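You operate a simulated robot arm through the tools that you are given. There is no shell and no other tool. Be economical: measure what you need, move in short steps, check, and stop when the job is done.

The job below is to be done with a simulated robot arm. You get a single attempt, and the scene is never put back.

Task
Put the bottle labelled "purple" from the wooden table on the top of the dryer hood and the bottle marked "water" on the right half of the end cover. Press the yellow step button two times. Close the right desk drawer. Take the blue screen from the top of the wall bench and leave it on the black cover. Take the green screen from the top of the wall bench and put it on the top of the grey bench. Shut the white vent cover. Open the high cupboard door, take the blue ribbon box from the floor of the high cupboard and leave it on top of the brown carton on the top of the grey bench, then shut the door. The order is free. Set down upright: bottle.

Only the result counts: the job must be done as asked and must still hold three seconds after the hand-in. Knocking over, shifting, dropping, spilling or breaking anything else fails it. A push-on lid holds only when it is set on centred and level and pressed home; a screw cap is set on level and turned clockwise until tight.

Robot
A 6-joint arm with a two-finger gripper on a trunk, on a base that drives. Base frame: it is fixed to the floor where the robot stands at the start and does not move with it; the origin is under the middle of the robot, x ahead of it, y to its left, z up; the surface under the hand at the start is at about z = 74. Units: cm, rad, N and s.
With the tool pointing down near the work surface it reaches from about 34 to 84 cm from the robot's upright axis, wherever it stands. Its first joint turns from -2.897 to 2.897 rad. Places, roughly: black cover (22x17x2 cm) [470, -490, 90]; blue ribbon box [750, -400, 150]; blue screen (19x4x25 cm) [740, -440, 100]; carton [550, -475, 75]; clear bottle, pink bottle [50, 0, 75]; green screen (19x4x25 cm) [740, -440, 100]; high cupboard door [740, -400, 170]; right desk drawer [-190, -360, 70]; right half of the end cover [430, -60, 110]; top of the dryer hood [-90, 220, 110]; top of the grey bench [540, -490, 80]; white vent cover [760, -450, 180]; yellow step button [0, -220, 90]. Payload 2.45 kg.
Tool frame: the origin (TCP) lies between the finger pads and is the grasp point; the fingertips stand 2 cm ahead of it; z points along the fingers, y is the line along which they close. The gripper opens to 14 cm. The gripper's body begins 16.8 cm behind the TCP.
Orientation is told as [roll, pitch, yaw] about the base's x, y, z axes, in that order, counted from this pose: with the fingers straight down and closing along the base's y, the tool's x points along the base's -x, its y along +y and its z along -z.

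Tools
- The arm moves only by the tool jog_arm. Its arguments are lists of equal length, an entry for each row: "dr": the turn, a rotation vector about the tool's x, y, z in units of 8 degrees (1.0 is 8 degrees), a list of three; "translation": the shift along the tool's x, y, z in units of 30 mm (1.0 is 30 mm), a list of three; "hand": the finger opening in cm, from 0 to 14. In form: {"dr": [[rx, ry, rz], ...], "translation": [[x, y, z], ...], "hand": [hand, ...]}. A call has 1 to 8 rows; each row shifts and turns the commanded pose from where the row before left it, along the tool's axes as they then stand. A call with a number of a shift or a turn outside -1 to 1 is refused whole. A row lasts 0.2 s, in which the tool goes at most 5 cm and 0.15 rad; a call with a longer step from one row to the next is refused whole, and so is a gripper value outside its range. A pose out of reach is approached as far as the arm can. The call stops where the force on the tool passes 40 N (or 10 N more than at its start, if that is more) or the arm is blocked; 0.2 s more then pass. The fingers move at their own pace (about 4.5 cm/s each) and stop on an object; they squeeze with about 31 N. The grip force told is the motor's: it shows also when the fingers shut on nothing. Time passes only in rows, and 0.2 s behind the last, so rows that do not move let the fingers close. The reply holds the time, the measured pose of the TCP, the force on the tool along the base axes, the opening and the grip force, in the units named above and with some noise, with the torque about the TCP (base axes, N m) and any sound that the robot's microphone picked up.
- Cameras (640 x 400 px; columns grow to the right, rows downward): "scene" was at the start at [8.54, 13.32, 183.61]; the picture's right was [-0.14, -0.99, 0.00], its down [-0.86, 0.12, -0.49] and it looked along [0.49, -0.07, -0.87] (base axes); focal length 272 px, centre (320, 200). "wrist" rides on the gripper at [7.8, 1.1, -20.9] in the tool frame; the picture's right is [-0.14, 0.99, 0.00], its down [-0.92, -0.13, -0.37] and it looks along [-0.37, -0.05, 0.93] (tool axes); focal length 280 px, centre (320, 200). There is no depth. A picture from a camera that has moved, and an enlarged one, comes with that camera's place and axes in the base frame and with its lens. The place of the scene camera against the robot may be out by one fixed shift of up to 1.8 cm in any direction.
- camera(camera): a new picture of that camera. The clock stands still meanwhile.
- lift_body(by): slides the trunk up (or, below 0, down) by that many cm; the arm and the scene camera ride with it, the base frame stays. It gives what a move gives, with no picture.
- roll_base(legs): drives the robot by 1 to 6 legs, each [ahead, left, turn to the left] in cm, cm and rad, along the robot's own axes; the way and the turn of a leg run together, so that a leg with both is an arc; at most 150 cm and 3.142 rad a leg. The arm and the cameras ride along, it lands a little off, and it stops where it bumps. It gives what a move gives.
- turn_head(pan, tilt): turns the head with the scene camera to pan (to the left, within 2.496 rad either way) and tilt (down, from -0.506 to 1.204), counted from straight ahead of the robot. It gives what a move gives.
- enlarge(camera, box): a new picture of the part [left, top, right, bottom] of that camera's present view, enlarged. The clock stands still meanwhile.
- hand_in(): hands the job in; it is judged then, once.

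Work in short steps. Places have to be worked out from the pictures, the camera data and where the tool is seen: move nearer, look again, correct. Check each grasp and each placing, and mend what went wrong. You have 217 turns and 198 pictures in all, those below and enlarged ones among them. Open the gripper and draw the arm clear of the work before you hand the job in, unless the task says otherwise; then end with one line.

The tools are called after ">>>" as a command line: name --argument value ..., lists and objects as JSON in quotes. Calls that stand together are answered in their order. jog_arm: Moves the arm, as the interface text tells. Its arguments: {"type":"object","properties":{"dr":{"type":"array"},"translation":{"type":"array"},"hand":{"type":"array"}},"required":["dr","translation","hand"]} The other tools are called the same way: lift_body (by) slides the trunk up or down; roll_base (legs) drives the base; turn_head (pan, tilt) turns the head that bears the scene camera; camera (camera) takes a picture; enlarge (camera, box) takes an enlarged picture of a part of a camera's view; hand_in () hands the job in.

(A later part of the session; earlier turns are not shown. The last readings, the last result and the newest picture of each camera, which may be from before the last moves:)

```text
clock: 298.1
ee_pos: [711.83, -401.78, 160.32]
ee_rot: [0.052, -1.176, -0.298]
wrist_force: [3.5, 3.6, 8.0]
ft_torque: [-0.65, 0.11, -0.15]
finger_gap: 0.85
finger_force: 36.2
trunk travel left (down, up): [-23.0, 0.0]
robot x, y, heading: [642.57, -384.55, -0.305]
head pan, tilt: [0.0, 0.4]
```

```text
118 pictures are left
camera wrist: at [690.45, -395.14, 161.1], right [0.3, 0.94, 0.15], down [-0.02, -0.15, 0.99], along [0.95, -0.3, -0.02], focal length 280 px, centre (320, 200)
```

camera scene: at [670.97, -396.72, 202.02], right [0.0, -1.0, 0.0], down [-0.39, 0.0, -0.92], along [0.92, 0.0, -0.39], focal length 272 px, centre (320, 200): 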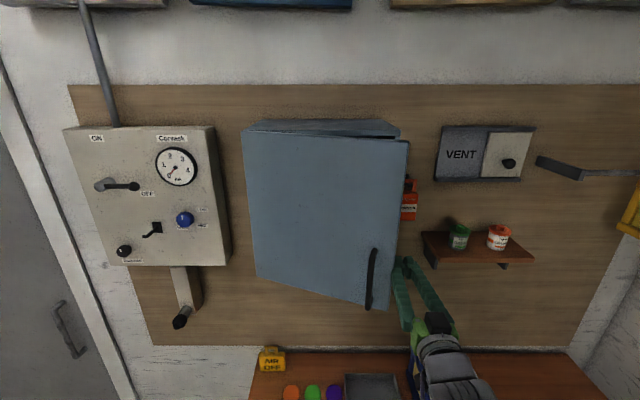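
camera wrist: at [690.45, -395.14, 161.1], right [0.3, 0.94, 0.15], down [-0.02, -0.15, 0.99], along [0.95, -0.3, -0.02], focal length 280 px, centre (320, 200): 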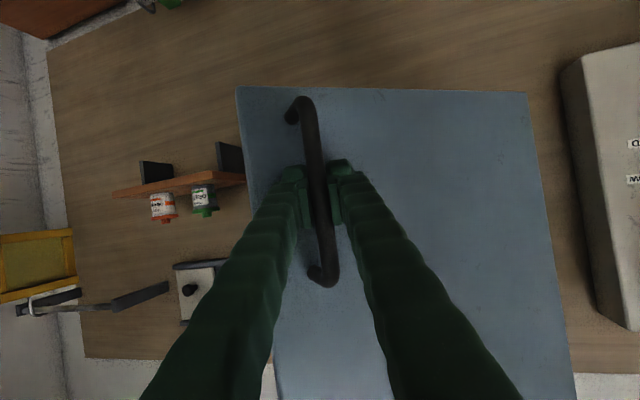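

Works smoothly, low forces. Continue the arc another ~0.9 rad.

>>> roll_base --legs '[[-4.88, 13.1, -0.15], [-4.88, 13.1, -0.15], [-4.88, 13.1, -0.15], [-4.88, 13.1, -0.15], [-4.88, 13.1, -0.15], [-4.88, 13.1, -0.15]]'

>>> camera --camera "wrist"

>>> camera --camera "scene"

```text
clock: 306.9
ee_pos: [702.63, -374.94, 160.34]
ee_rot: [0.053, -1.177, -1.199]
wrist_force: [4.9, -1.1, 4.5]
ft_torque: [-0.36, 0.54, -0.12]
finger_gap: 0.87
finger_force: 35.7
trunk travel left (down, up): [-23.0, 0.0]
robot x, y, heading: [673.15, -309.64, -1.205]
head pan, tilt: [0.0, 0.4]
```

```text
117 pictures are left
camera wrist: at [694.51, -354.15, 161.08], right [0.92, 0.35, 0.15], down [-0.13, -0.07, 0.99], along [0.36, -0.93, -0.02], focal length 280 px, centre (320, 200)
```

wrist: 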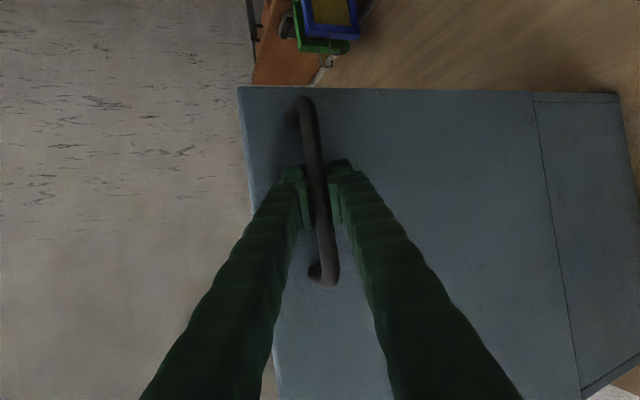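

```text
116 pictures are left
camera scene: at [691.11, -313.96, 202.0], right [-0.93, -0.36, 0.0], down [-0.14, 0.36, -0.92], along [0.33, -0.86, -0.39], focal length 272 px, centre (320, 200)
```

scene: 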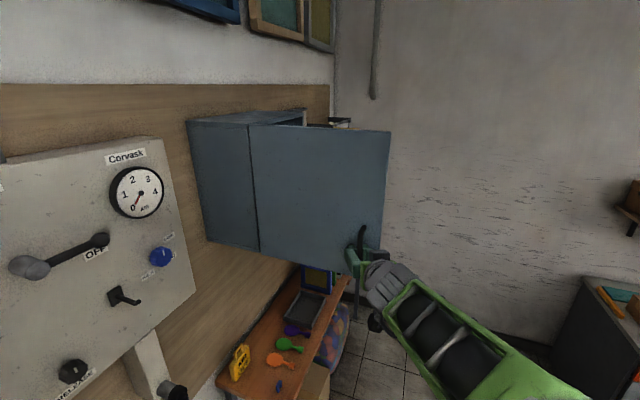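

Door is ~90° open. One more small arc for clearance, release, back away, and go round to face the cupboard.

>>> roll_base --legs '[[-4.88, 13.1, -0.15]]'

>>> jog_arm --dr '[[0, 0, 0], [0, 0, 0], [0, 0, 0], [0, 0, 0]]' --translation '[[0, 0, 0], [0, 0, 0], [0, 0, 0], [0, 0, 0]]' --hand '[5, 5, 5, 5]'

>>> roll_base --legs '[[-18, 0, 0]]'

>>> camera --camera "scene"

```text
clock: 308.7
ee_pos: [703.52, -370.13, 160.45]
ee_rot: [0.052, -1.175, -1.348]
wrist_force: [-3.8, 1.8, -1.3]
ft_torque: [-0.31, 0.69, -0.03]
finger_gap: 0.91
finger_force: 35.9
trunk travel left (down, up): [-23.0, 0.0]
robot x, y, heading: [684.35, -301.24, -1.35]
head pan, tilt: [0.0, 0.4]
```

```text
clock: 309.7
ee_pos: [703.61, -370.23, 160.32]
ee_rot: [0.053, -1.175, -1.348]
wrist_force: [0.2, -0.4, -0.5]
ft_torque: [0.0, 0.02, -0.05]
finger_gap: 5.01
finger_force: 0.2
trunk travel left (down, up): [-23.0, 0.0]
robot x, y, heading: [684.22, -301.17, -1.345]
head pan, tilt: [0.0, 0.4]
```

```text
clock: 311.2
ee_pos: [699.57, -352.45, 160.34]
ee_rot: [0.054, -1.176, -1.349]
wrist_force: [-0.3, -0.1, 0.3]
ft_torque: [-0.01, 0.01, 0.03]
finger_gap: 5.0
finger_force: 0.0
trunk travel left (down, up): [-23.0, 0.0]
robot x, y, heading: [680.04, -283.66, -1.348]
head pan, tilt: [0.0, 0.4]
```

```text
115 pictures are left
camera scene: at [697.12, -290.26, 202.02], right [-0.98, -0.22, 0.0], down [-0.09, 0.38, -0.92], along [0.2, -0.9, -0.39], focal length 272 px, centre (320, 200)
```

scene: 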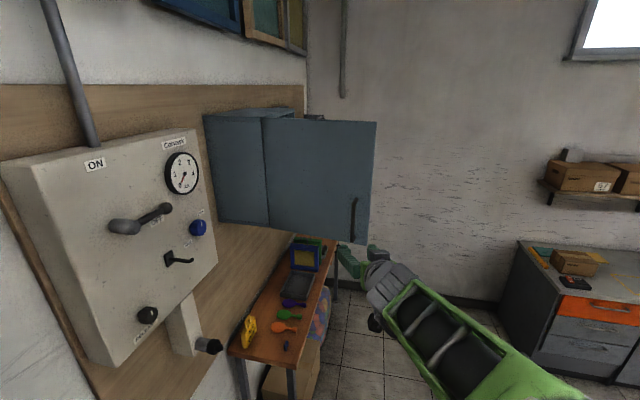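

Drive away from the door to the −x side, face +x, and line up with the cupboard opening.

>>> roll_base --legs '[[-1, -76.7, 0], [0, 0, 1.348], [0, -104, 0]]'

>>> camera --camera "wrist"

>>> camera --camera "scene"

```text
clock: 330.6
ee_pos: [676.47, -399.09, 160.4]
ee_rot: [0.055, -1.173, 0.003]
wrist_force: [-0.6, -0.3, -0.7]
ft_torque: [-0.01, 0.01, 0.02]
finger_gap: 4.99
finger_force: 0.0
trunk travel left (down, up): [-23.0, 0.0]
robot x, y, heading: [605.09, -403.42, 0.005]
head pan, tilt: [0.0, 0.4]
```

```text
114 pictures are left
camera wrist: at [654.1, -399.16, 161.08], right [0.0, 0.99, 0.15], down [0.02, -0.15, 0.99], along [1.0, 0.0, -0.02], focal length 280 px, centre (320, 200)
```

wrist: 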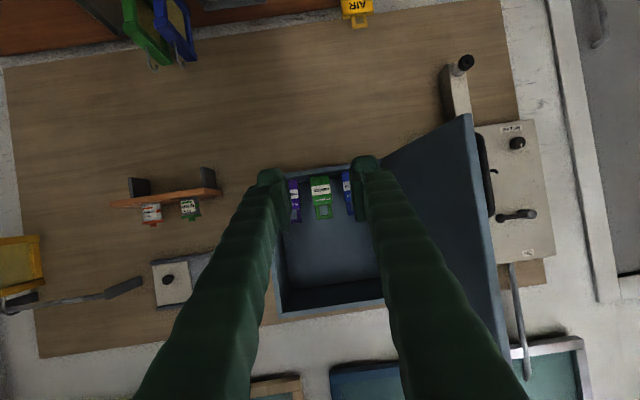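

```text
113 pictures are left
camera scene: at [616.19, -388.76, 202.01], right [0.0, -1.0, 0.0], down [-0.39, 0.0, -0.92], along [0.92, 0.0, -0.39], focal length 272 px, centre (320, 200)
```

scene: 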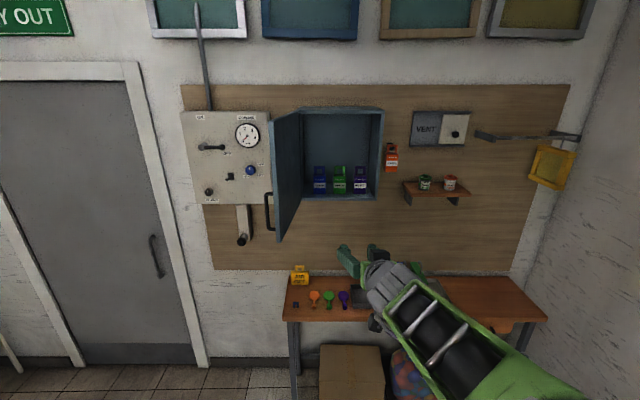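

Three ribbon boxes stand on the cupboard floor (blue, green, purple). Enlarge.

>>> enlarge --camera "scene" --box '[265, 100, 405, 240]'

>>> enlarge --camera "wrist" --box '[260, 150, 400, 240]'

```text
2.86 times, centred on (335, 170) of scene
camera zoom: at [616.19, -388.76, 202.01], right [0.0, -1.0, 0.0], down [-0.39, 0.0, -0.92], along [0.92, 0.0, -0.39], focal length 778 px, centre (277, 286)
```

zoom: 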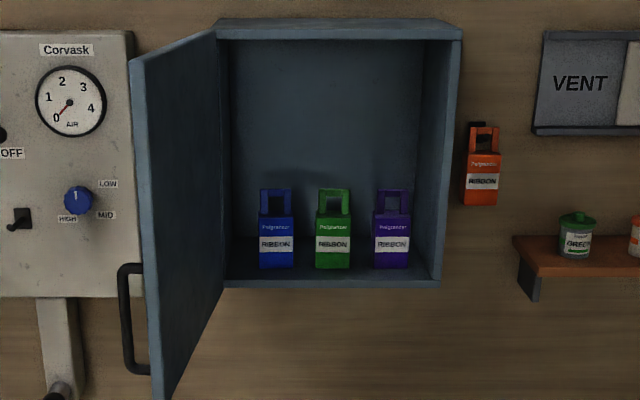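

```text
4.44 times, centred on (330, 195) of wrist
camera zoom: at [654.1, -399.16, 161.08], right [0.0, 0.99, 0.15], down [0.02, -0.15, 0.99], along [1.0, 0.0, -0.02], focal length 1246 px, centre (276, 222)
```

zoom: 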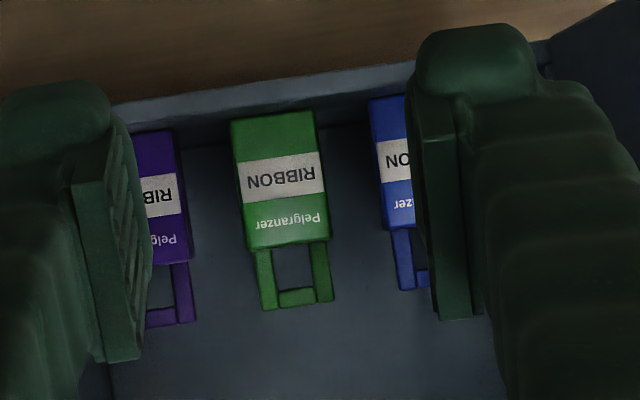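

Blue box is leftmost: centre y≈−388.8, front x≈742, z 152–162, ~6.4 cm wide. I line up laterally with the base and advance most of the way, then check.

>>> roll_base --legs '[[0, 10.3, 0], [45, 0, -0.005]]'

>>> jog_arm --dr '[[0, 0, 0], [0, 0, 0]]' --translation '[[0, 0, 0], [0, 0, 0]]' --hand '[8.2, 8.2]'

>>> camera --camera "wrist"

>>> camera --camera "scene"

```text
clock: 334.5
ee_pos: [721.32, -388.79, 160.39]
ee_rot: [0.055, -1.175, 0.001]
wrist_force: [-0.2, -0.3, -0.5]
ft_torque: [0.0, 0.01, -0.04]
finger_gap: 5.0
finger_force: 0.0
trunk travel left (down, up): [-23.0, 0.0]
robot x, y, heading: [649.83, -392.37, -0.001]
head pan, tilt: [0.0, 0.4]
```

```text
clock: 335.1
ee_pos: [721.19, -388.88, 160.38]
ee_rot: [0.053, -1.177, -0.001]
wrist_force: [-0.2, -0.1, 0.1]
ft_torque: [0.03, 0.01, 0.0]
finger_gap: 8.19
finger_force: 0.1
trunk travel left (down, up): [-23.0, 0.0]
robot x, y, heading: [649.64, -392.86, 0.0]
head pan, tilt: [0.0, 0.4]
```

```text
110 pictures are left
camera wrist: at [698.9, -388.83, 161.1], right [0.0, 0.99, 0.15], down [0.02, -0.15, 0.99], along [1.0, 0.0, -0.02], focal length 280 px, centre (320, 200)
```

wrist: 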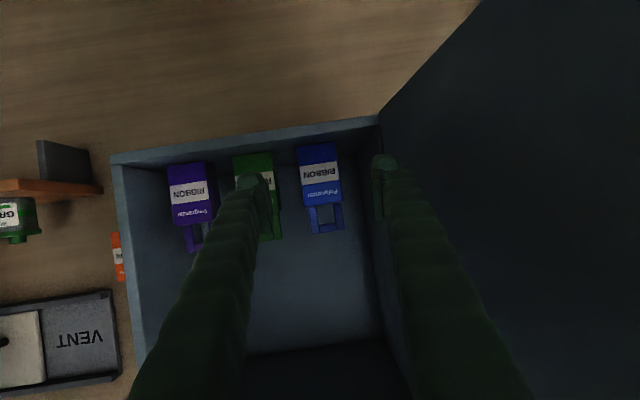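

```text
109 pictures are left
camera scene: at [661.01, -378.33, 202.01], right [0.0, -1.0, 0.0], down [-0.39, 0.0, -0.92], along [0.92, 0.0, -0.39], focal length 272 px, centre (320, 200)
```

scene: 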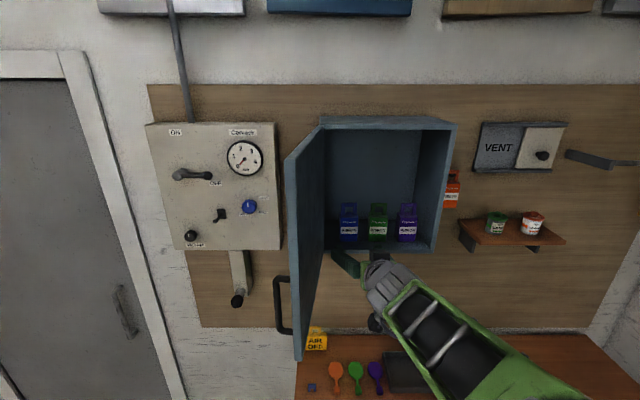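

Blue box centre at y≈−388.1. Fine-adjust: down 3 cm, slightly left, then drive in.

>>> jog_arm --dr '[[0, 0, 0], [0, 0, 0], [0, 0, 0]]' --translation '[[0.46, 0.12, 0.19], [0.46, 0.12, 0.19], [0, 0, 0]]' --hand '[8.6, 8.6, 8.6]'

>>> roll_base --legs '[[15, 0, 0]]'

>>> camera --camera "wrist"

```text
clock: 335.9
ee_pos: [721.29, -389.22, 156.98]
ee_rot: [0.06, -1.174, 0.0]
wrist_force: [-0.3, 0.2, 0.3]
ft_torque: [0.02, 0.04, 0.02]
finger_gap: 8.61
finger_force: 0.0
out of reach, approached as far as the arm can: row 1
trunk travel left (down, up): [-23.0, 0.0]
robot x, y, heading: [649.35, -392.17, 0.003]
head pan, tilt: [0.0, 0.4]
```

```text
clock: 337.3
ee_pos: [736.37, -389.41, 157.03]
ee_rot: [0.059, -1.172, -0.002]
wrist_force: [0.7, -0.5, 0.8]
ft_torque: [-0.01, 0.0, 0.01]
finger_gap: 8.6
finger_force: 0.0
trunk travel left (down, up): [-23.0, 0.0]
robot x, y, heading: [664.87, -392.55, -0.003]
head pan, tilt: [0.0, 0.4]
```

```text
108 pictures are left
camera wrist: at [713.92, -389.45, 157.84], right [0.0, 0.99, 0.15], down [0.03, -0.15, 0.99], along [1.0, 0.0, -0.03], focal length 280 px, centre (320, 200)
```

wrist: 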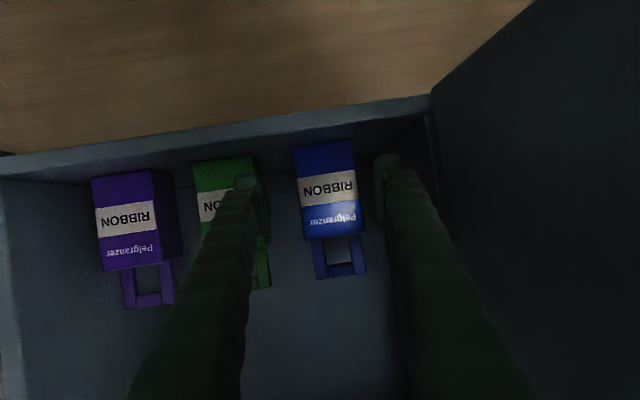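

Shift 1.1 cm to +y to be centred on the blue box, then check before the final advance.

>>> jog_arm --dr '[[0, 0, 0], [0, 0, 0]]' --translation '[[0, 0.37, 0], [0, 0, 0]]' --hand '[8.4, 8.4]'

>>> camera --camera "wrist"

```text
clock: 337.9
ee_pos: [735.81, -388.82, 156.56]
ee_rot: [0.073, -1.152, 0.0]
wrist_force: [0.1, 0.4, -0.1]
ft_torque: [0.01, 0.0, 0.0]
finger_gap: 8.4
finger_force: 0.1
out of reach, approached as far as the arm can: row 1
trunk travel left (down, up): [-23.0, 0.0]
robot x, y, heading: [664.55, -392.6, -0.007]
head pan, tilt: [0.0, 0.4]
```

```text
107 pictures are left
camera wrist: at [713.44, -389.19, 157.76], right [-0.01, 0.99, 0.16], down [0.05, -0.15, 0.99], along [1.0, 0.02, -0.05], focal length 280 px, centre (320, 200)
```

wrist: 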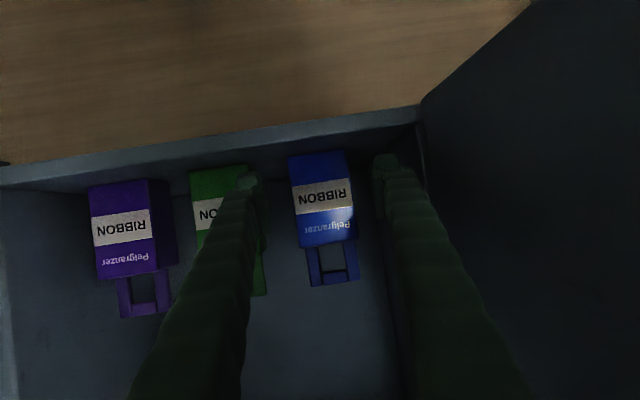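

Use the base: left 0.5 cm, then ahead 9 cm around the box.

>>> roll_base --legs '[[0, 0.6, 0], [4, 0, 0]]'

>>> camera --camera "wrist"

```text
clock: 339.1
ee_pos: [740.04, -388.2, 156.21]
ee_rot: [0.073, -1.149, 0.001]
wrist_force: [0.0, -0.2, -0.7]
ft_torque: [-0.01, 0.0, -0.02]
finger_gap: 8.39
finger_force: 0.0
trunk travel left (down, up): [-23.0, 0.0]
robot x, y, heading: [668.59, -391.87, -0.005]
head pan, tilt: [0.0, 0.4]
```

```text
106 pictures are left
camera wrist: at [717.72, -388.55, 157.63], right [-0.01, 0.99, 0.16], down [0.05, -0.15, 0.99], along [1.0, 0.02, -0.05], focal length 280 px, centre (320, 200)
```

wrist: 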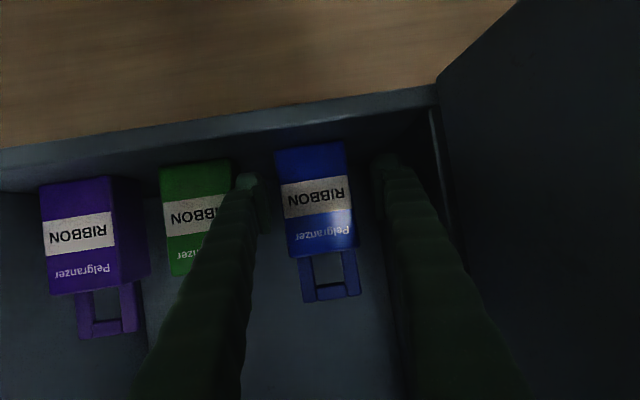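

Centred between the fingers. Advance 5 cm more and close.

>>> roll_base --legs '[[4.5, 0, 0]]'

>>> jog_arm --dr '[[0, 0, 0], [0, 0, 0], [0, 0, 0], [0, 0, 0]]' --translation '[[0, 0, 0], [0, 0, 0], [0, 0, 0], [0, 0, 0]]' --hand '[4, 4, 4, 4]'

>>> camera --camera "wrist"

```text
clock: 340.0
ee_pos: [744.57, -388.25, 156.2]
ee_rot: [0.072, -1.147, 0.0]
wrist_force: [1.0, 0.2, -0.4]
ft_torque: [0.05, 0.01, 0.03]
finger_gap: 8.42
finger_force: 0.1
trunk travel left (down, up): [-23.0, 0.0]
robot x, y, heading: [672.8, -392.12, -0.004]
head pan, tilt: [0.0, 0.4]
```

```text
clock: 341.0
ee_pos: [744.24, -388.21, 156.5]
ee_rot: [0.075, -1.152, 0.001]
wrist_force: [4.5, 0.0, 8.4]
ft_torque: [-0.29, -0.05, 0.05]
finger_gap: 6.49
finger_force: 30.8
trunk travel left (down, up): [-23.0, 0.0]
robot x, y, heading: [673.5, -392.0, 0.003]
head pan, tilt: [0.0, 0.4]
```

```text
105 pictures are left
camera wrist: at [721.96, -388.6, 157.79], right [-0.01, 0.99, 0.16], down [0.05, -0.15, 0.99], along [1.0, 0.02, -0.05], focal length 280 px, centre (320, 200)
```

wrist: 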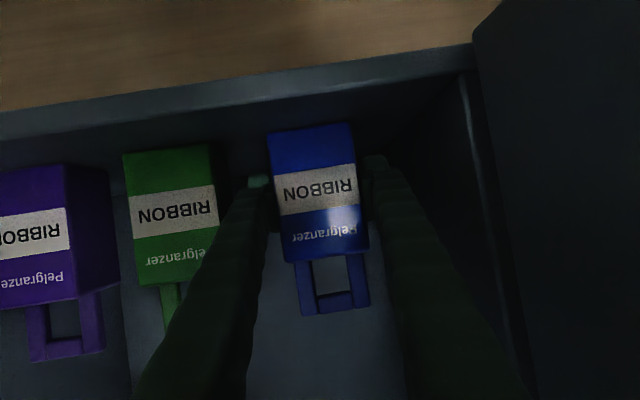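

Gripped. Lift ~2 cm and check, then back out with the base.

>>> jog_arm --dr '[[0, 0, 0], [0, 0, 0], [0, 0, 0]]' --translation '[[-0.3, 0, -0.13], [-0.3, 0, -0.13], [0, 0, 0]]' --hand '[4, 4, 4]'

>>> camera --camera "wrist"

```text
clock: 341.8
ee_pos: [744.39, -388.16, 157.76]
ee_rot: [0.076, -1.148, 0.001]
wrist_force: [-0.3, 0.2, -0.4]
ft_torque: [0.0, -0.02, -0.01]
finger_gap: 6.48
finger_force: 31.0
out of reach, approached as far as the arm can: row 2
trunk travel left (down, up): [-23.0, 0.0]
robot x, y, heading: [673.04, -391.63, -0.002]
head pan, tilt: [0.0, 0.4]
```

```text
104 pictures are left
camera wrist: at [721.98, -388.64, 159.14], right [-0.01, 0.99, 0.16], down [0.05, -0.16, 0.99], along [1.0, 0.02, -0.05], focal length 280 px, centre (320, 200)
```

wrist: 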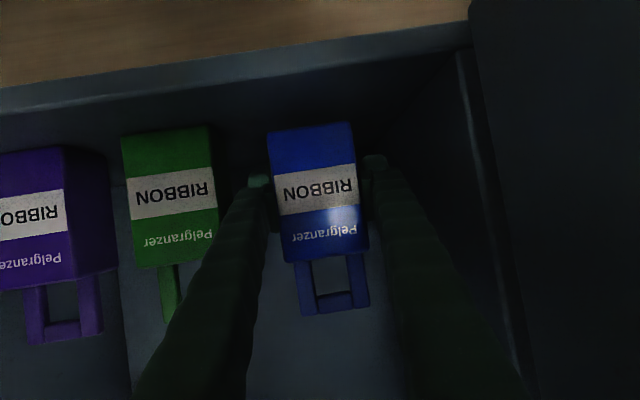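

Lifted clear. Back straight out 30 cm.

>>> roll_base --legs '[[-45, 0, 0]]'

>>> camera --camera "wrist"

>>> enlarge --camera "scene" --box '[265, 80, 445, 300]'

```text
clock: 344.5
ee_pos: [699.47, -387.95, 157.95]
ee_rot: [0.075, -1.15, 0.003]
wrist_force: [0.0, 0.4, -1.1]
ft_torque: [-0.03, 0.0, -0.02]
finger_gap: 6.48
finger_force: 30.6
trunk travel left (down, up): [-23.0, 0.0]
robot x, y, heading: [628.44, -391.84, 0.006]
head pan, tilt: [0.0, 0.4]
```

```text
103 pictures are left
camera wrist: at [677.17, -388.47, 159.18], right [-0.02, 0.99, 0.16], down [0.05, -0.16, 0.99], along [1.0, 0.02, -0.05], focal length 280 px, centre (320, 200)
```

wrist: 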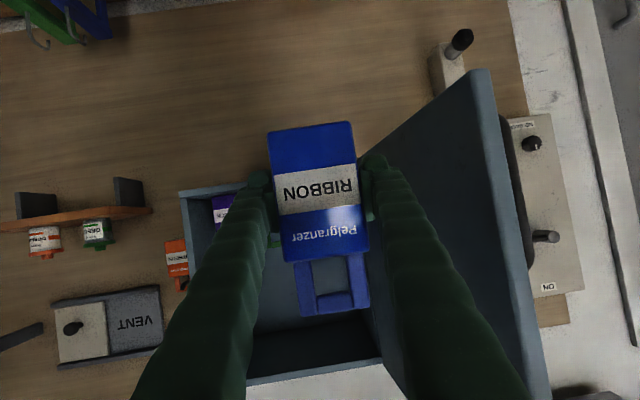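

```text
1.82 times, centred on (355, 190) of scene
camera zoom: at [639.53, -377.75, 202.02], right [0.0, -1.0, 0.0], down [-0.39, 0.0, -0.92], along [0.92, 0.0, -0.39], focal length 495 px, centre (256, 218)
```

zoom: 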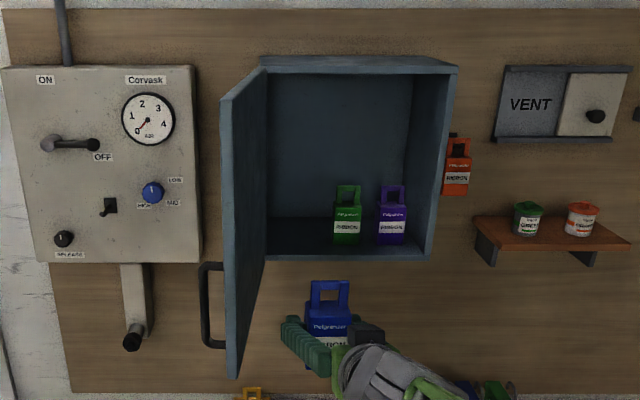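

Blue ribbon box is held. Turn to face the grey bench (−y) and look at the carton.

>>> roll_base --legs '[[-15, 10, 0], [0, 0, -1.571], [0, -68, 0]]'

>>> turn_head --pan -0.1 --tilt 0.75

>>> camera --camera "scene"

>>> camera --camera "wrist"

```text
clock: 355.9
ee_pos: [549.18, -453.16, 157.82]
ee_rot: [0.076, -1.149, -1.572]
wrist_force: [0.0, 0.1, -1.1]
ft_torque: [0.01, 0.02, 0.03]
finger_gap: 6.5
finger_force: 30.6
trunk travel left (down, up): [-23.0, 0.0]
robot x, y, heading: [545.55, -382.13, -1.577]
head pan, tilt: [0.0, 0.4]
```

```text
clock: 356.7
ee_pos: [549.2, -453.21, 157.83]
ee_rot: [0.077, -1.148, -1.572]
wrist_force: [0.1, 0.7, -1.5]
ft_torque: [0.0, 0.0, -0.01]
finger_gap: 6.48
finger_force: 30.7
trunk travel left (down, up): [-23.0, 0.0]
robot x, y, heading: [545.48, -382.15, -1.574]
head pan, tilt: [-0.099, 0.75]
```

```text
101 pictures are left
camera scene: at [559.68, -391.11, 198.91], right [-0.99, 0.1, 0.0], down [0.07, 0.68, -0.73], along [-0.07, -0.73, -0.68], focal length 272 px, centre (320, 200)
```

scene: 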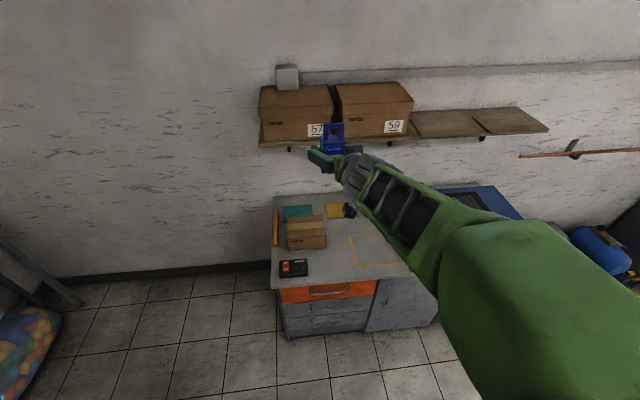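

```text
100 pictures are left
camera wrist: at [548.71, -430.88, 159.15], right [0.99, 0.01, 0.16], down [-0.16, -0.05, 0.99], along [0.02, -1.0, -0.05], focal length 280 px, centre (320, 200)
```

wrist: 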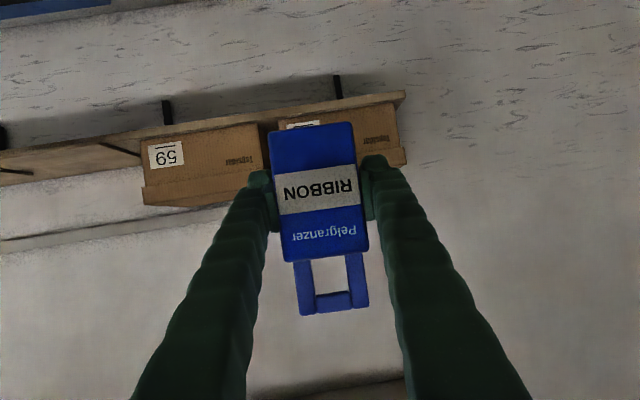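

Enlarge the bench top.

>>> enlarge --camera "scene" --box '[255, 185, 415, 305]'

```text
3.33 times, centred on (335, 245) of scene
camera zoom: at [559.68, -391.11, 198.91], right [-0.99, 0.1, 0.0], down [0.07, 0.68, -0.73], along [-0.07, -0.73, -0.68], focal length 908 px, centre (270, 50)
```

zoom: 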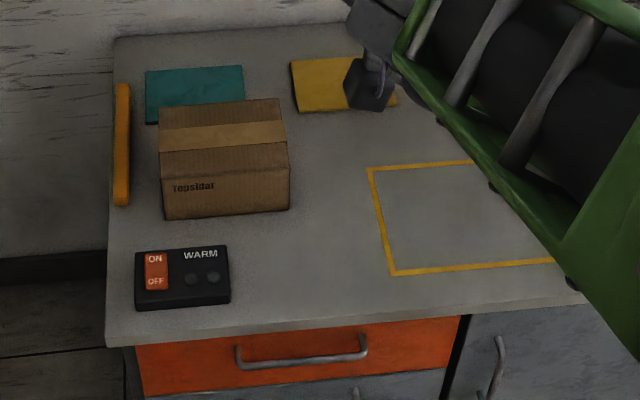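

Carton top: x 548–568, y −481…−490, z≈96; target the box centre at [558,−485.7]. Lower the trunk fully and lower the hand to z≈106 before approaching.

>>> lift_body --by -23

>>> jog_arm --dr '[[0, 0, 0], [0, 0, 0], [0, 0, 0], [0, 0, 0], [0, 0, 0], [0, 0, 0], [0, 0, 0], [0, 0, 0]]' --translation '[[0.91, 0, 0.41], [0.91, 0, 0.41], [0.91, 0, 0.41], [0.91, 0, 0.41], [0.91, 0, 0.41], [0.91, 0, 0.41], [0.91, 0, 0.41], [0.91, 0, 0.41]]' --hand '[4, 4, 4, 4, 4, 4, 4, 4]'

>>> roll_base --legs '[[0, 8.5, 0]]'

>>> camera --camera "wrist"

>>> camera --camera "scene"

```text
clock: 359.1
ee_pos: [549.14, -453.19, 134.87]
ee_rot: [0.076, -1.148, -1.572]
wrist_force: [-0.1, 0.0, -1.1]
ft_torque: [0.0, 0.0, -0.02]
finger_gap: 6.51
finger_force: 31.0
trunk travel left (down, up): [0.0, 23.0]
robot x, y, heading: [545.48, -381.88, -1.576]
head pan, tilt: [-0.099, 0.75]
```

```text
clock: 360.9
ee_pos: [544.59, -453.41, 112.43]
ee_rot: [0.086, -1.147, -1.571]
wrist_force: [-1.3, 0.0, -1.9]
ft_torque: [-0.02, -0.01, 0.05]
finger_gap: 6.48
finger_force: 31.0
out of reach, approached as far as the arm can: row 3, 4, 5, 6, 7, 8
trunk travel left (down, up): [0.0, 23.0]
robot x, y, heading: [545.6, -382.22, -1.576]
head pan, tilt: [-0.099, 0.75]
```

```text
clock: 362.3
ee_pos: [552.96, -453.4, 112.44]
ee_rot: [0.085, -1.146, -1.571]
wrist_force: [0.4, -0.5, -0.7]
ft_torque: [-0.05, 0.01, -0.01]
finger_gap: 6.46
finger_force: 31.2
trunk travel left (down, up): [0.0, 23.0]
robot x, y, heading: [553.89, -382.16, -1.578]
head pan, tilt: [-0.099, 0.75]
```

```text
98 pictures are left
camera wrist: at [552.31, -430.96, 113.87], right [0.99, 0.02, 0.16], down [-0.16, -0.05, 0.99], along [0.03, -1.0, -0.05], focal length 280 px, centre (320, 200)
```

wrist: 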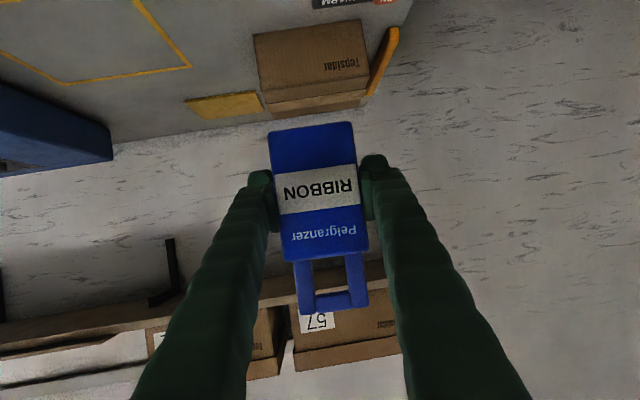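

```text
97 pictures are left
camera scene: at [568.14, -391.14, 175.9], right [-0.99, 0.1, 0.0], down [0.07, 0.68, -0.73], along [-0.08, -0.73, -0.68], focal length 272 px, centre (320, 200)
```

scene: 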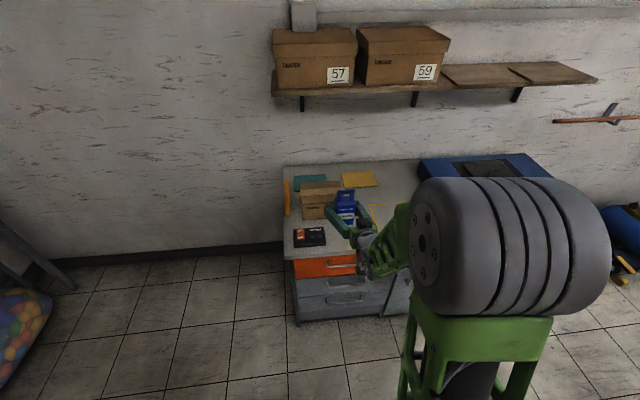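

Advance over the carton: left 5, ahead 31 cm.

>>> roll_base --legs '[[0, 5, 0.005], [31, 0, 0]]'

>>> camera --camera "wrist"

>>> enlarge --camera "scene" --box '[240, 150, 440, 310]'

```text
clock: 365.2
ee_pos: [558.84, -484.29, 112.43]
ee_rot: [0.084, -1.145, -1.562]
wrist_force: [0.3, -0.1, -1.4]
ft_torque: [0.01, 0.0, 0.04]
finger_gap: 6.49
finger_force: 31.2
trunk travel left (down, up): [0.0, 23.0]
robot x, y, heading: [559.49, -413.02, -1.57]
head pan, tilt: [-0.099, 0.75]
```

```text
96 pictures are left
camera wrist: at [557.82, -461.91, 113.84], right [0.99, 0.03, 0.16], down [-0.16, -0.06, 0.99], along [0.04, -1.0, -0.05], focal length 280 px, centre (320, 200)
```

wrist: 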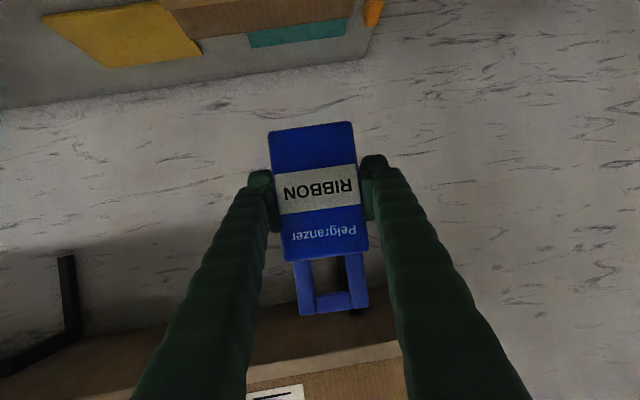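

```text
2.50 times, centred on (340, 230) of scene
camera zoom: at [573.34, -422.01, 175.89], right [-1.0, 0.1, 0.0], down [0.06, 0.68, -0.73], along [-0.07, -0.73, -0.68], focal length 681 px, centre (270, 125)
```

zoom: 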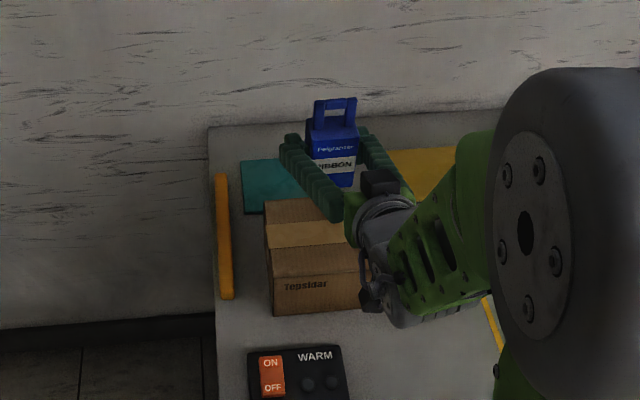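

Carton top refined: z≈91.5, centre [558,−487.5]. Ahead 2.5 cm more, then lower in stages.

>>> roll_base --legs '[[2.5, 0, 0]]'

>>> jog_arm --dr '[[0, 0, 0], [0, 0, 0], [0, 0, 0], [0, 0, 0]]' --translation '[[0.8, 0.1, 0.36], [0.8, 0.1, 0.36], [0.8, 0.1, 0.36], [0, 0, 0]]' --hand '[4, 4, 4, 4]'

```text
clock: 366.0
ee_pos: [558.76, -486.8, 112.44]
ee_rot: [0.086, -1.145, -1.563]
wrist_force: [-0.5, 0.3, -2.0]
ft_torque: [0.01, 0.0, -0.06]
finger_gap: 6.47
finger_force: 30.7
trunk travel left (down, up): [0.0, 23.0]
robot x, y, heading: [558.99, -415.24, -1.563]
head pan, tilt: [-0.099, 0.75]
```

```text
clock: 367.0
ee_pos: [557.93, -486.81, 105.05]
ee_rot: [0.12, -1.14, -1.59]
wrist_force: [0.2, -0.8, -0.9]
ft_torque: [-0.01, -0.04, 0.01]
finger_gap: 6.49
finger_force: 31.2
out of reach, approached as far as the arm can: row 2, 3
trunk travel left (down, up): [0.0, 23.0]
robot x, y, heading: [559.08, -415.64, -1.566]
head pan, tilt: [-0.099, 0.75]
```

The wrist is limited when the hand is straight ahead; I shift the hand to the robot's right (and square it), then bring the base left to compensate.

>>> jog_arm --dr '[[0, 0, 0], [0, 0, 0], [0.28, 0, 0], [0.28, 0, 0], [0.28, 0, 0]]' --translation '[[0, -0.9, 0], [0, -0.9, 0], [0, -0.9, 0], [0, -0.9, 0], [0, 0, 0]]' --hand '[4, 4, 4, 4, 4]'

>>> roll_base --legs '[[0, 10.8, 0]]'

>>> jog_arm --dr '[[0, 0, 0], [0, 0, 0]]' --translation '[[0.8, 0, 0.36], [0, 0, 0]]' --hand '[4, 4]'

>>> camera --camera "scene"

```text
clock: 368.2
ee_pos: [546.44, -487.81, 105.51]
ee_rot: [0.007, -1.139, -1.591]
wrist_force: [-0.2, -1.2, -1.3]
ft_torque: [0.01, -0.03, 0.03]
finger_gap: 6.47
finger_force: 31.5
out of reach, approached as far as the arm can: row 5
trunk travel left (down, up): [0.0, 23.0]
robot x, y, heading: [559.03, -415.98, -1.566]
head pan, tilt: [-0.099, 0.75]
```

```text
clock: 369.8
ee_pos: [557.4, -487.83, 105.53]
ee_rot: [0.006, -1.141, -1.59]
wrist_force: [0.3, 0.7, -0.7]
ft_torque: [0.02, 0.01, 0.03]
finger_gap: 6.46
finger_force: 31.2
trunk travel left (down, up): [0.0, 23.0]
robot x, y, heading: [569.88, -415.48, -1.566]
head pan, tilt: [-0.099, 0.75]
```

```text
clock: 370.4
ee_pos: [556.83, -488.04, 103.44]
ee_rot: [0.031, -1.137, -1.608]
wrist_force: [-0.1, -0.8, -1.1]
ft_torque: [0.0, -0.03, -0.03]
finger_gap: 6.49
finger_force: 30.9
out of reach, approached as far as the arm can: row 1
trunk travel left (down, up): [0.0, 23.0]
robot x, y, heading: [569.72, -415.48, -1.567]
head pan, tilt: [-0.099, 0.75]
```

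```text
94 pictures are left
camera scene: at [584.15, -424.41, 175.9], right [-1.0, 0.09, 0.0], down [0.06, 0.68, -0.73], along [-0.07, -0.73, -0.68], focal length 272 px, centre (320, 200)
```

scene: 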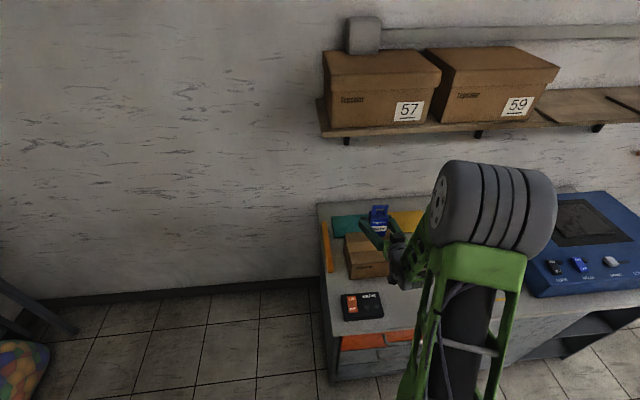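

Only ~7 cm more to go; small attitude drift is tolerable. Continue lowering with checks.

>>> jog_arm --dr '[[0, 0, 0], [0, 0, 0], [0, 0, 0], [0, 0, 0]]' --translation '[[0.6, 0.1, 0.25], [0.6, 0.1, 0.25], [0, 0, 0], [0, 0, 0]]' --hand '[4, 4, 4, 4]'

>>> jog_arm --dr '[[0, 0, 0], [0, 0, 0], [0, 0, 0], [0, 0, 0]]' --translation '[[0.5, 0.1, 0.2], [0.3, 0.1, 0.1], [0, 0, 0], [0, 0, 0]]' --hand '[4, 4, 4, 4]'

>>> enlarge --camera "scene" --box '[310, 180, 470, 300]'

```text
clock: 371.4
ee_pos: [556.13, -488.81, 101.02]
ee_rot: [0.052, -1.134, -1.621]
wrist_force: [1.0, -0.2, -0.8]
ft_torque: [-0.01, 0.01, 0.01]
finger_gap: 6.49
finger_force: 30.4
out of reach, approached as far as the arm can: row 1, 2
trunk travel left (down, up): [0.0, 23.0]
robot x, y, heading: [569.85, -415.72, -1.567]
head pan, tilt: [-0.099, 0.75]
```

```text
clock: 372.4
ee_pos: [555.65, -489.34, 100.42]
ee_rot: [0.051, -1.133, -1.623]
wrist_force: [0.3, 0.2, -1.1]
ft_torque: [0.04, -0.03, 0.01]
finger_gap: 6.48
finger_force: 31.0
out of reach, approached as far as the arm can: row 1, 2
trunk travel left (down, up): [0.0, 23.0]
robot x, y, heading: [569.68, -415.51, -1.565]
head pan, tilt: [-0.099, 0.75]
```

```text
3.33 times, centred on (390, 240) of scene
camera zoom: at [584.16, -424.38, 175.9], right [-1.0, 0.09, 0.0], down [0.06, 0.68, -0.73], along [-0.07, -0.73, -0.68], focal length 908 px, centre (87, 67)
```

zoom: 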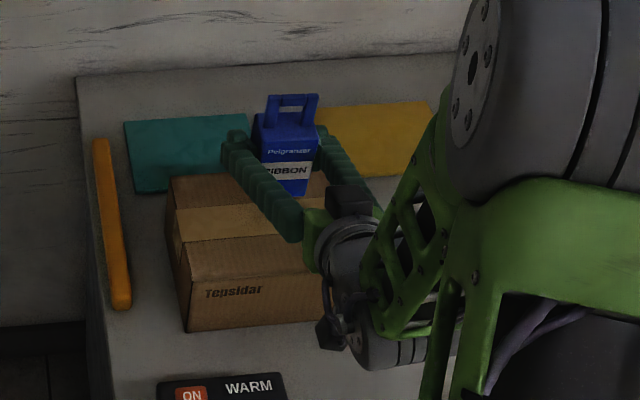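

The wrist bend is the limit; I tilt the tool ~10° further down while lowering, after re-centring the base.

>>> roll_base --legs '[[-3.5, 2.3, 0]]'

>>> jog_arm --dr '[[0, 0.5, 0], [0, 0.5, 0], [0, 0, 0], [0, 0, 0]]' --translation '[[0.3, 0, 0], [0.3, 0, 0], [0.3, 0, 0], [0, 0, 0]]' --hand '[4, 4, 4, 4]'

>>> enlarge --camera "scene" --box '[310, 180, 470, 300]'

```text
clock: 373.3
ee_pos: [557.92, -485.8, 100.5]
ee_rot: [0.05, -1.132, -1.621]
wrist_force: [0.2, -0.1, -1.8]
ft_torque: [0.02, 0.01, -0.05]
finger_gap: 6.45
finger_force: 30.8
trunk travel left (down, up): [0.0, 23.0]
robot x, y, heading: [572.27, -411.93, -1.565]
head pan, tilt: [-0.099, 0.75]
```

```text
clock: 374.3
ee_pos: [558.01, -484.43, 98.18]
ee_rot: [0.039, -0.992, -1.609]
wrist_force: [0.2, -0.1, -2.0]
ft_torque: [0.02, -0.03, -0.03]
finger_gap: 6.47
finger_force: 31.0
trunk travel left (down, up): [0.0, 23.0]
robot x, y, heading: [572.03, -411.55, -1.568]
head pan, tilt: [-0.099, 0.75]
```

```text
3.33 times, centred on (390, 240) of scene
camera zoom: at [586.44, -420.85, 175.9], right [-1.0, 0.09, 0.0], down [0.06, 0.68, -0.73], along [-0.07, -0.73, -0.68], focal length 908 px, centre (87, 67)
```

zoom: 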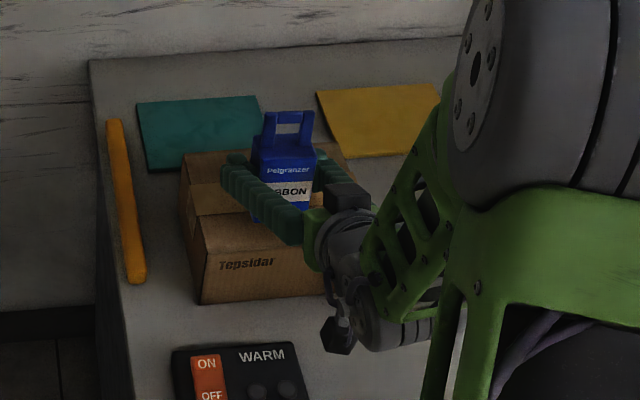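

Reachable now. Lower in small steps until contact.

>>> jog_arm --dr '[[0, 0, 0], [0, 0, 0], [0, 0, 0], [0, 0, 0], [0, 0, 0]]' --translation '[[0.14, 0, 0.09], [0.14, 0, 0.09], [0.14, 0, 0.09], [0.14, 0, 0.09], [0, 0, 0]]' --hand '[4, 4, 4, 4, 4]'

>>> jog_arm --dr '[[0, 0, 0], [0, 0, 0], [0, 0, 0], [0, 0, 0]]' --translation '[[0.1, 0, 0.065], [0.1, 0, 0.065], [0.1, 0, 0.065], [0, 0, 0]]' --hand '[4, 4, 4, 4]'

>>> enlarge --camera "scene" --box '[310, 180, 470, 300]'

```text
clock: 375.5
ee_pos: [557.93, -484.41, 96.17]
ee_rot: [0.039, -0.994, -1.608]
wrist_force: [0.7, -0.1, 4.3]
ft_torque: [-0.06, 0.15, 0.01]
finger_gap: 6.49
finger_force: 30.8
trunk travel left (down, up): [0.0, 23.0]
robot x, y, heading: [572.46, -412.0, -1.567]
head pan, tilt: [-0.099, 0.75]
```

```text
clock: 376.5
ee_pos: [558.02, -484.44, 95.27]
ee_rot: [0.039, -0.999, -1.61]
wrist_force: [0.6, 6.9, 30.8]
ft_torque: [-0.01, 0.18, -0.01]
finger_gap: 6.48
finger_force: 30.8
trunk travel left (down, up): [0.0, 23.0]
robot x, y, heading: [572.2, -411.95, -1.569]
head pan, tilt: [-0.099, 0.75]
```

```text
3.33 times, centred on (390, 240) of scene
camera zoom: at [586.5, -420.47, 175.92], right [-1.0, 0.09, 0.0], down [0.06, 0.68, -0.73], along [-0.07, -0.73, -0.68], focal length 908 px, centre (87, 67)
```

zoom: 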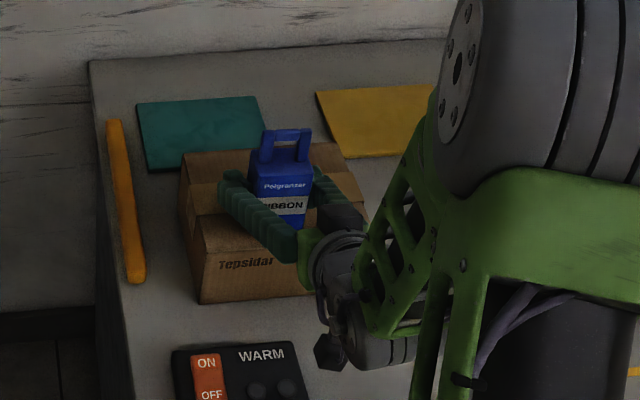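

Contact on the carton, box near the middle. Ease up and release.

>>> jog_arm --dr '[[0, -0.3, 0], [0, -0.3, 0], [0, 0, 0], [0, 0, 0], [0, 0, 0], [0, 0, 0]]' --translation '[[0, 0, 0], [-0.05, 0, -0.03], [0, 0, 0], [0, 0, 0], [0, 0, 0], [0, 0, 0]]' --hand '[4, 4, 6.8, 8, 9.5, 9.5]'

>>> enlarge --camera "scene" --box '[310, 180, 470, 300]'

>>> camera --camera "wrist"

```text
clock: 377.9
ee_pos: [557.5, -485.0, 95.83]
ee_rot: [0.075, -1.07, -1.637]
wrist_force: [-0.6, -1.1, -0.5]
ft_torque: [-0.03, -0.01, 0.0]
finger_gap: 9.49
finger_force: 0.1
out of reach, approached as far as the arm can: row 2
trunk travel left (down, up): [0.0, 23.0]
robot x, y, heading: [571.79, -411.69, -1.565]
head pan, tilt: [-0.099, 0.75]
```

```text
3.33 times, centred on (390, 240) of scene
camera zoom: at [586.45, -420.84, 175.9], right [-1.0, 0.09, 0.0], down [0.06, 0.68, -0.73], along [-0.07, -0.73, -0.68], focal length 908 px, centre (87, 67)
```

zoom: 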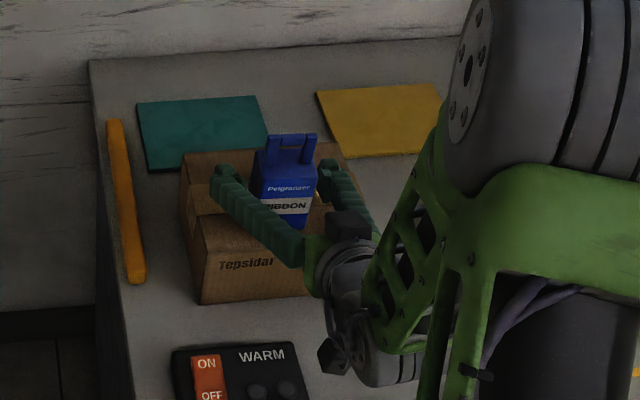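

```text
89 pictures are left
camera wrist: at [558.53, -462.85, 98.89], right [0.99, -0.07, 0.16], down [-0.16, -0.12, 0.98], along [-0.05, -0.99, -0.13], focal length 280 px, centre (320, 200)
```

wrist: 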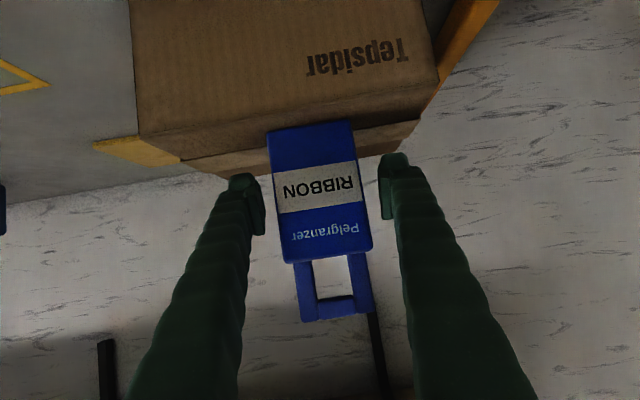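

The ribbon box stands on the carton. Back away, raise the trunk and arm for closing the cupboard door.

>>> roll_base --legs '[[-40, 0, 0]]'

>>> lift_body --by 23

>>> jog_arm --dr '[[0, 0, 0], [0, 0, 0], [0, 0, 0], [0, 0, 0], [0, 0, 0], [0, 0, 0], [0, 0, 0], [0, 0, 0]]' --translation '[[-0.87, 0, -0.48], [-0.87, 0, -0.48], [-0.87, 0, -0.48], [-0.87, 0, -0.48], [-0.87, 0, -0.48], [-0.87, 0, -0.48], [-0.87, 0, -0.48], [-0.87, 0, -0.48]]' --hand '[0, 0, 0, 0, 0, 0, 0, 0]'

>>> jog_arm --dr '[[0, 0, 0], [0, 0, 0], [0, 0, 0], [0, 0, 0], [0, 0, 0], [0, 0, 0], [0, 0, 0]]' --translation '[[-0.87, 0, -0.48], [-0.87, 0, -0.48], [-0.87, 0, -0.48], [-0.87, 0, -0.48], [-0.87, 0, -0.48], [-0.87, 0, -0.48], [-0.87, 0, -0.48]]' --hand '[0, 0, 0, 0, 0, 0, 0]'

>>> camera --camera "scene"

```text
clock: 380.4
ee_pos: [557.46, -445.06, 95.75]
ee_rot: [0.075, -1.069, -1.633]
wrist_force: [-0.8, -0.4, -0.7]
ft_torque: [0.02, 0.02, -0.02]
finger_gap: 9.49
finger_force: 0.1
trunk travel left (down, up): [0.0, 23.0]
robot x, y, heading: [571.85, -371.78, -1.572]
head pan, tilt: [-0.099, 0.75]
```

```text
clock: 382.8
ee_pos: [557.47, -445.0, 118.75]
ee_rot: [0.075, -1.07, -1.635]
wrist_force: [-0.1, 0.0, 0.1]
ft_torque: [0.01, 0.06, 0.0]
finger_gap: 9.53
finger_force: 0.1
trunk travel left (down, up): [-23.0, 0.0]
robot x, y, heading: [571.96, -371.87, -1.562]
head pan, tilt: [-0.099, 0.75]
```

```text
clock: 384.6
ee_pos: [556.71, -444.9, 142.79]
ee_rot: [0.073, -1.07, -1.636]
wrist_force: [-0.1, 0.4, -1.5]
ft_torque: [0.01, -0.02, -0.02]
finger_gap: 0.02
finger_force: 29.2
trunk travel left (down, up): [-23.0, 0.0]
robot x, y, heading: [572.08, -371.84, -1.56]
head pan, tilt: [-0.099, 0.75]
```

```text
clock: 386.2
ee_pos: [555.9, -444.89, 163.64]
ee_rot: [0.073, -1.071, -1.633]
wrist_force: [0.2, 1.0, 0.0]
ft_torque: [0.01, 0.0, 0.01]
finger_gap: 0.0
finger_force: 29.1
trunk travel left (down, up): [-23.0, 0.0]
robot x, y, heading: [572.26, -371.87, -1.563]
head pan, tilt: [-0.099, 0.75]
```

```text
88 pictures are left
camera scene: at [586.23, -380.79, 198.9], right [-1.0, 0.09, 0.0], down [0.06, 0.68, -0.73], along [-0.07, -0.73, -0.68], focal length 272 px, centre (320, 200)
```

scene: 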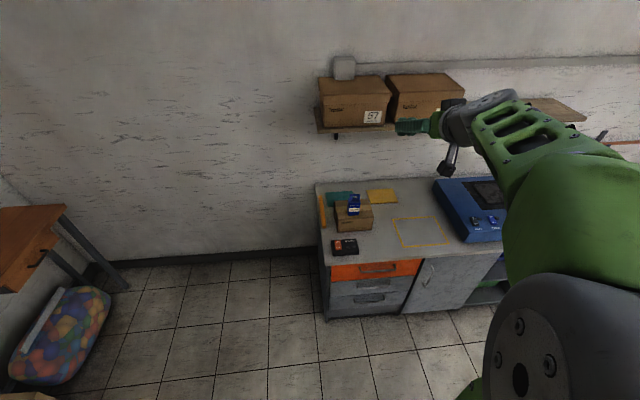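

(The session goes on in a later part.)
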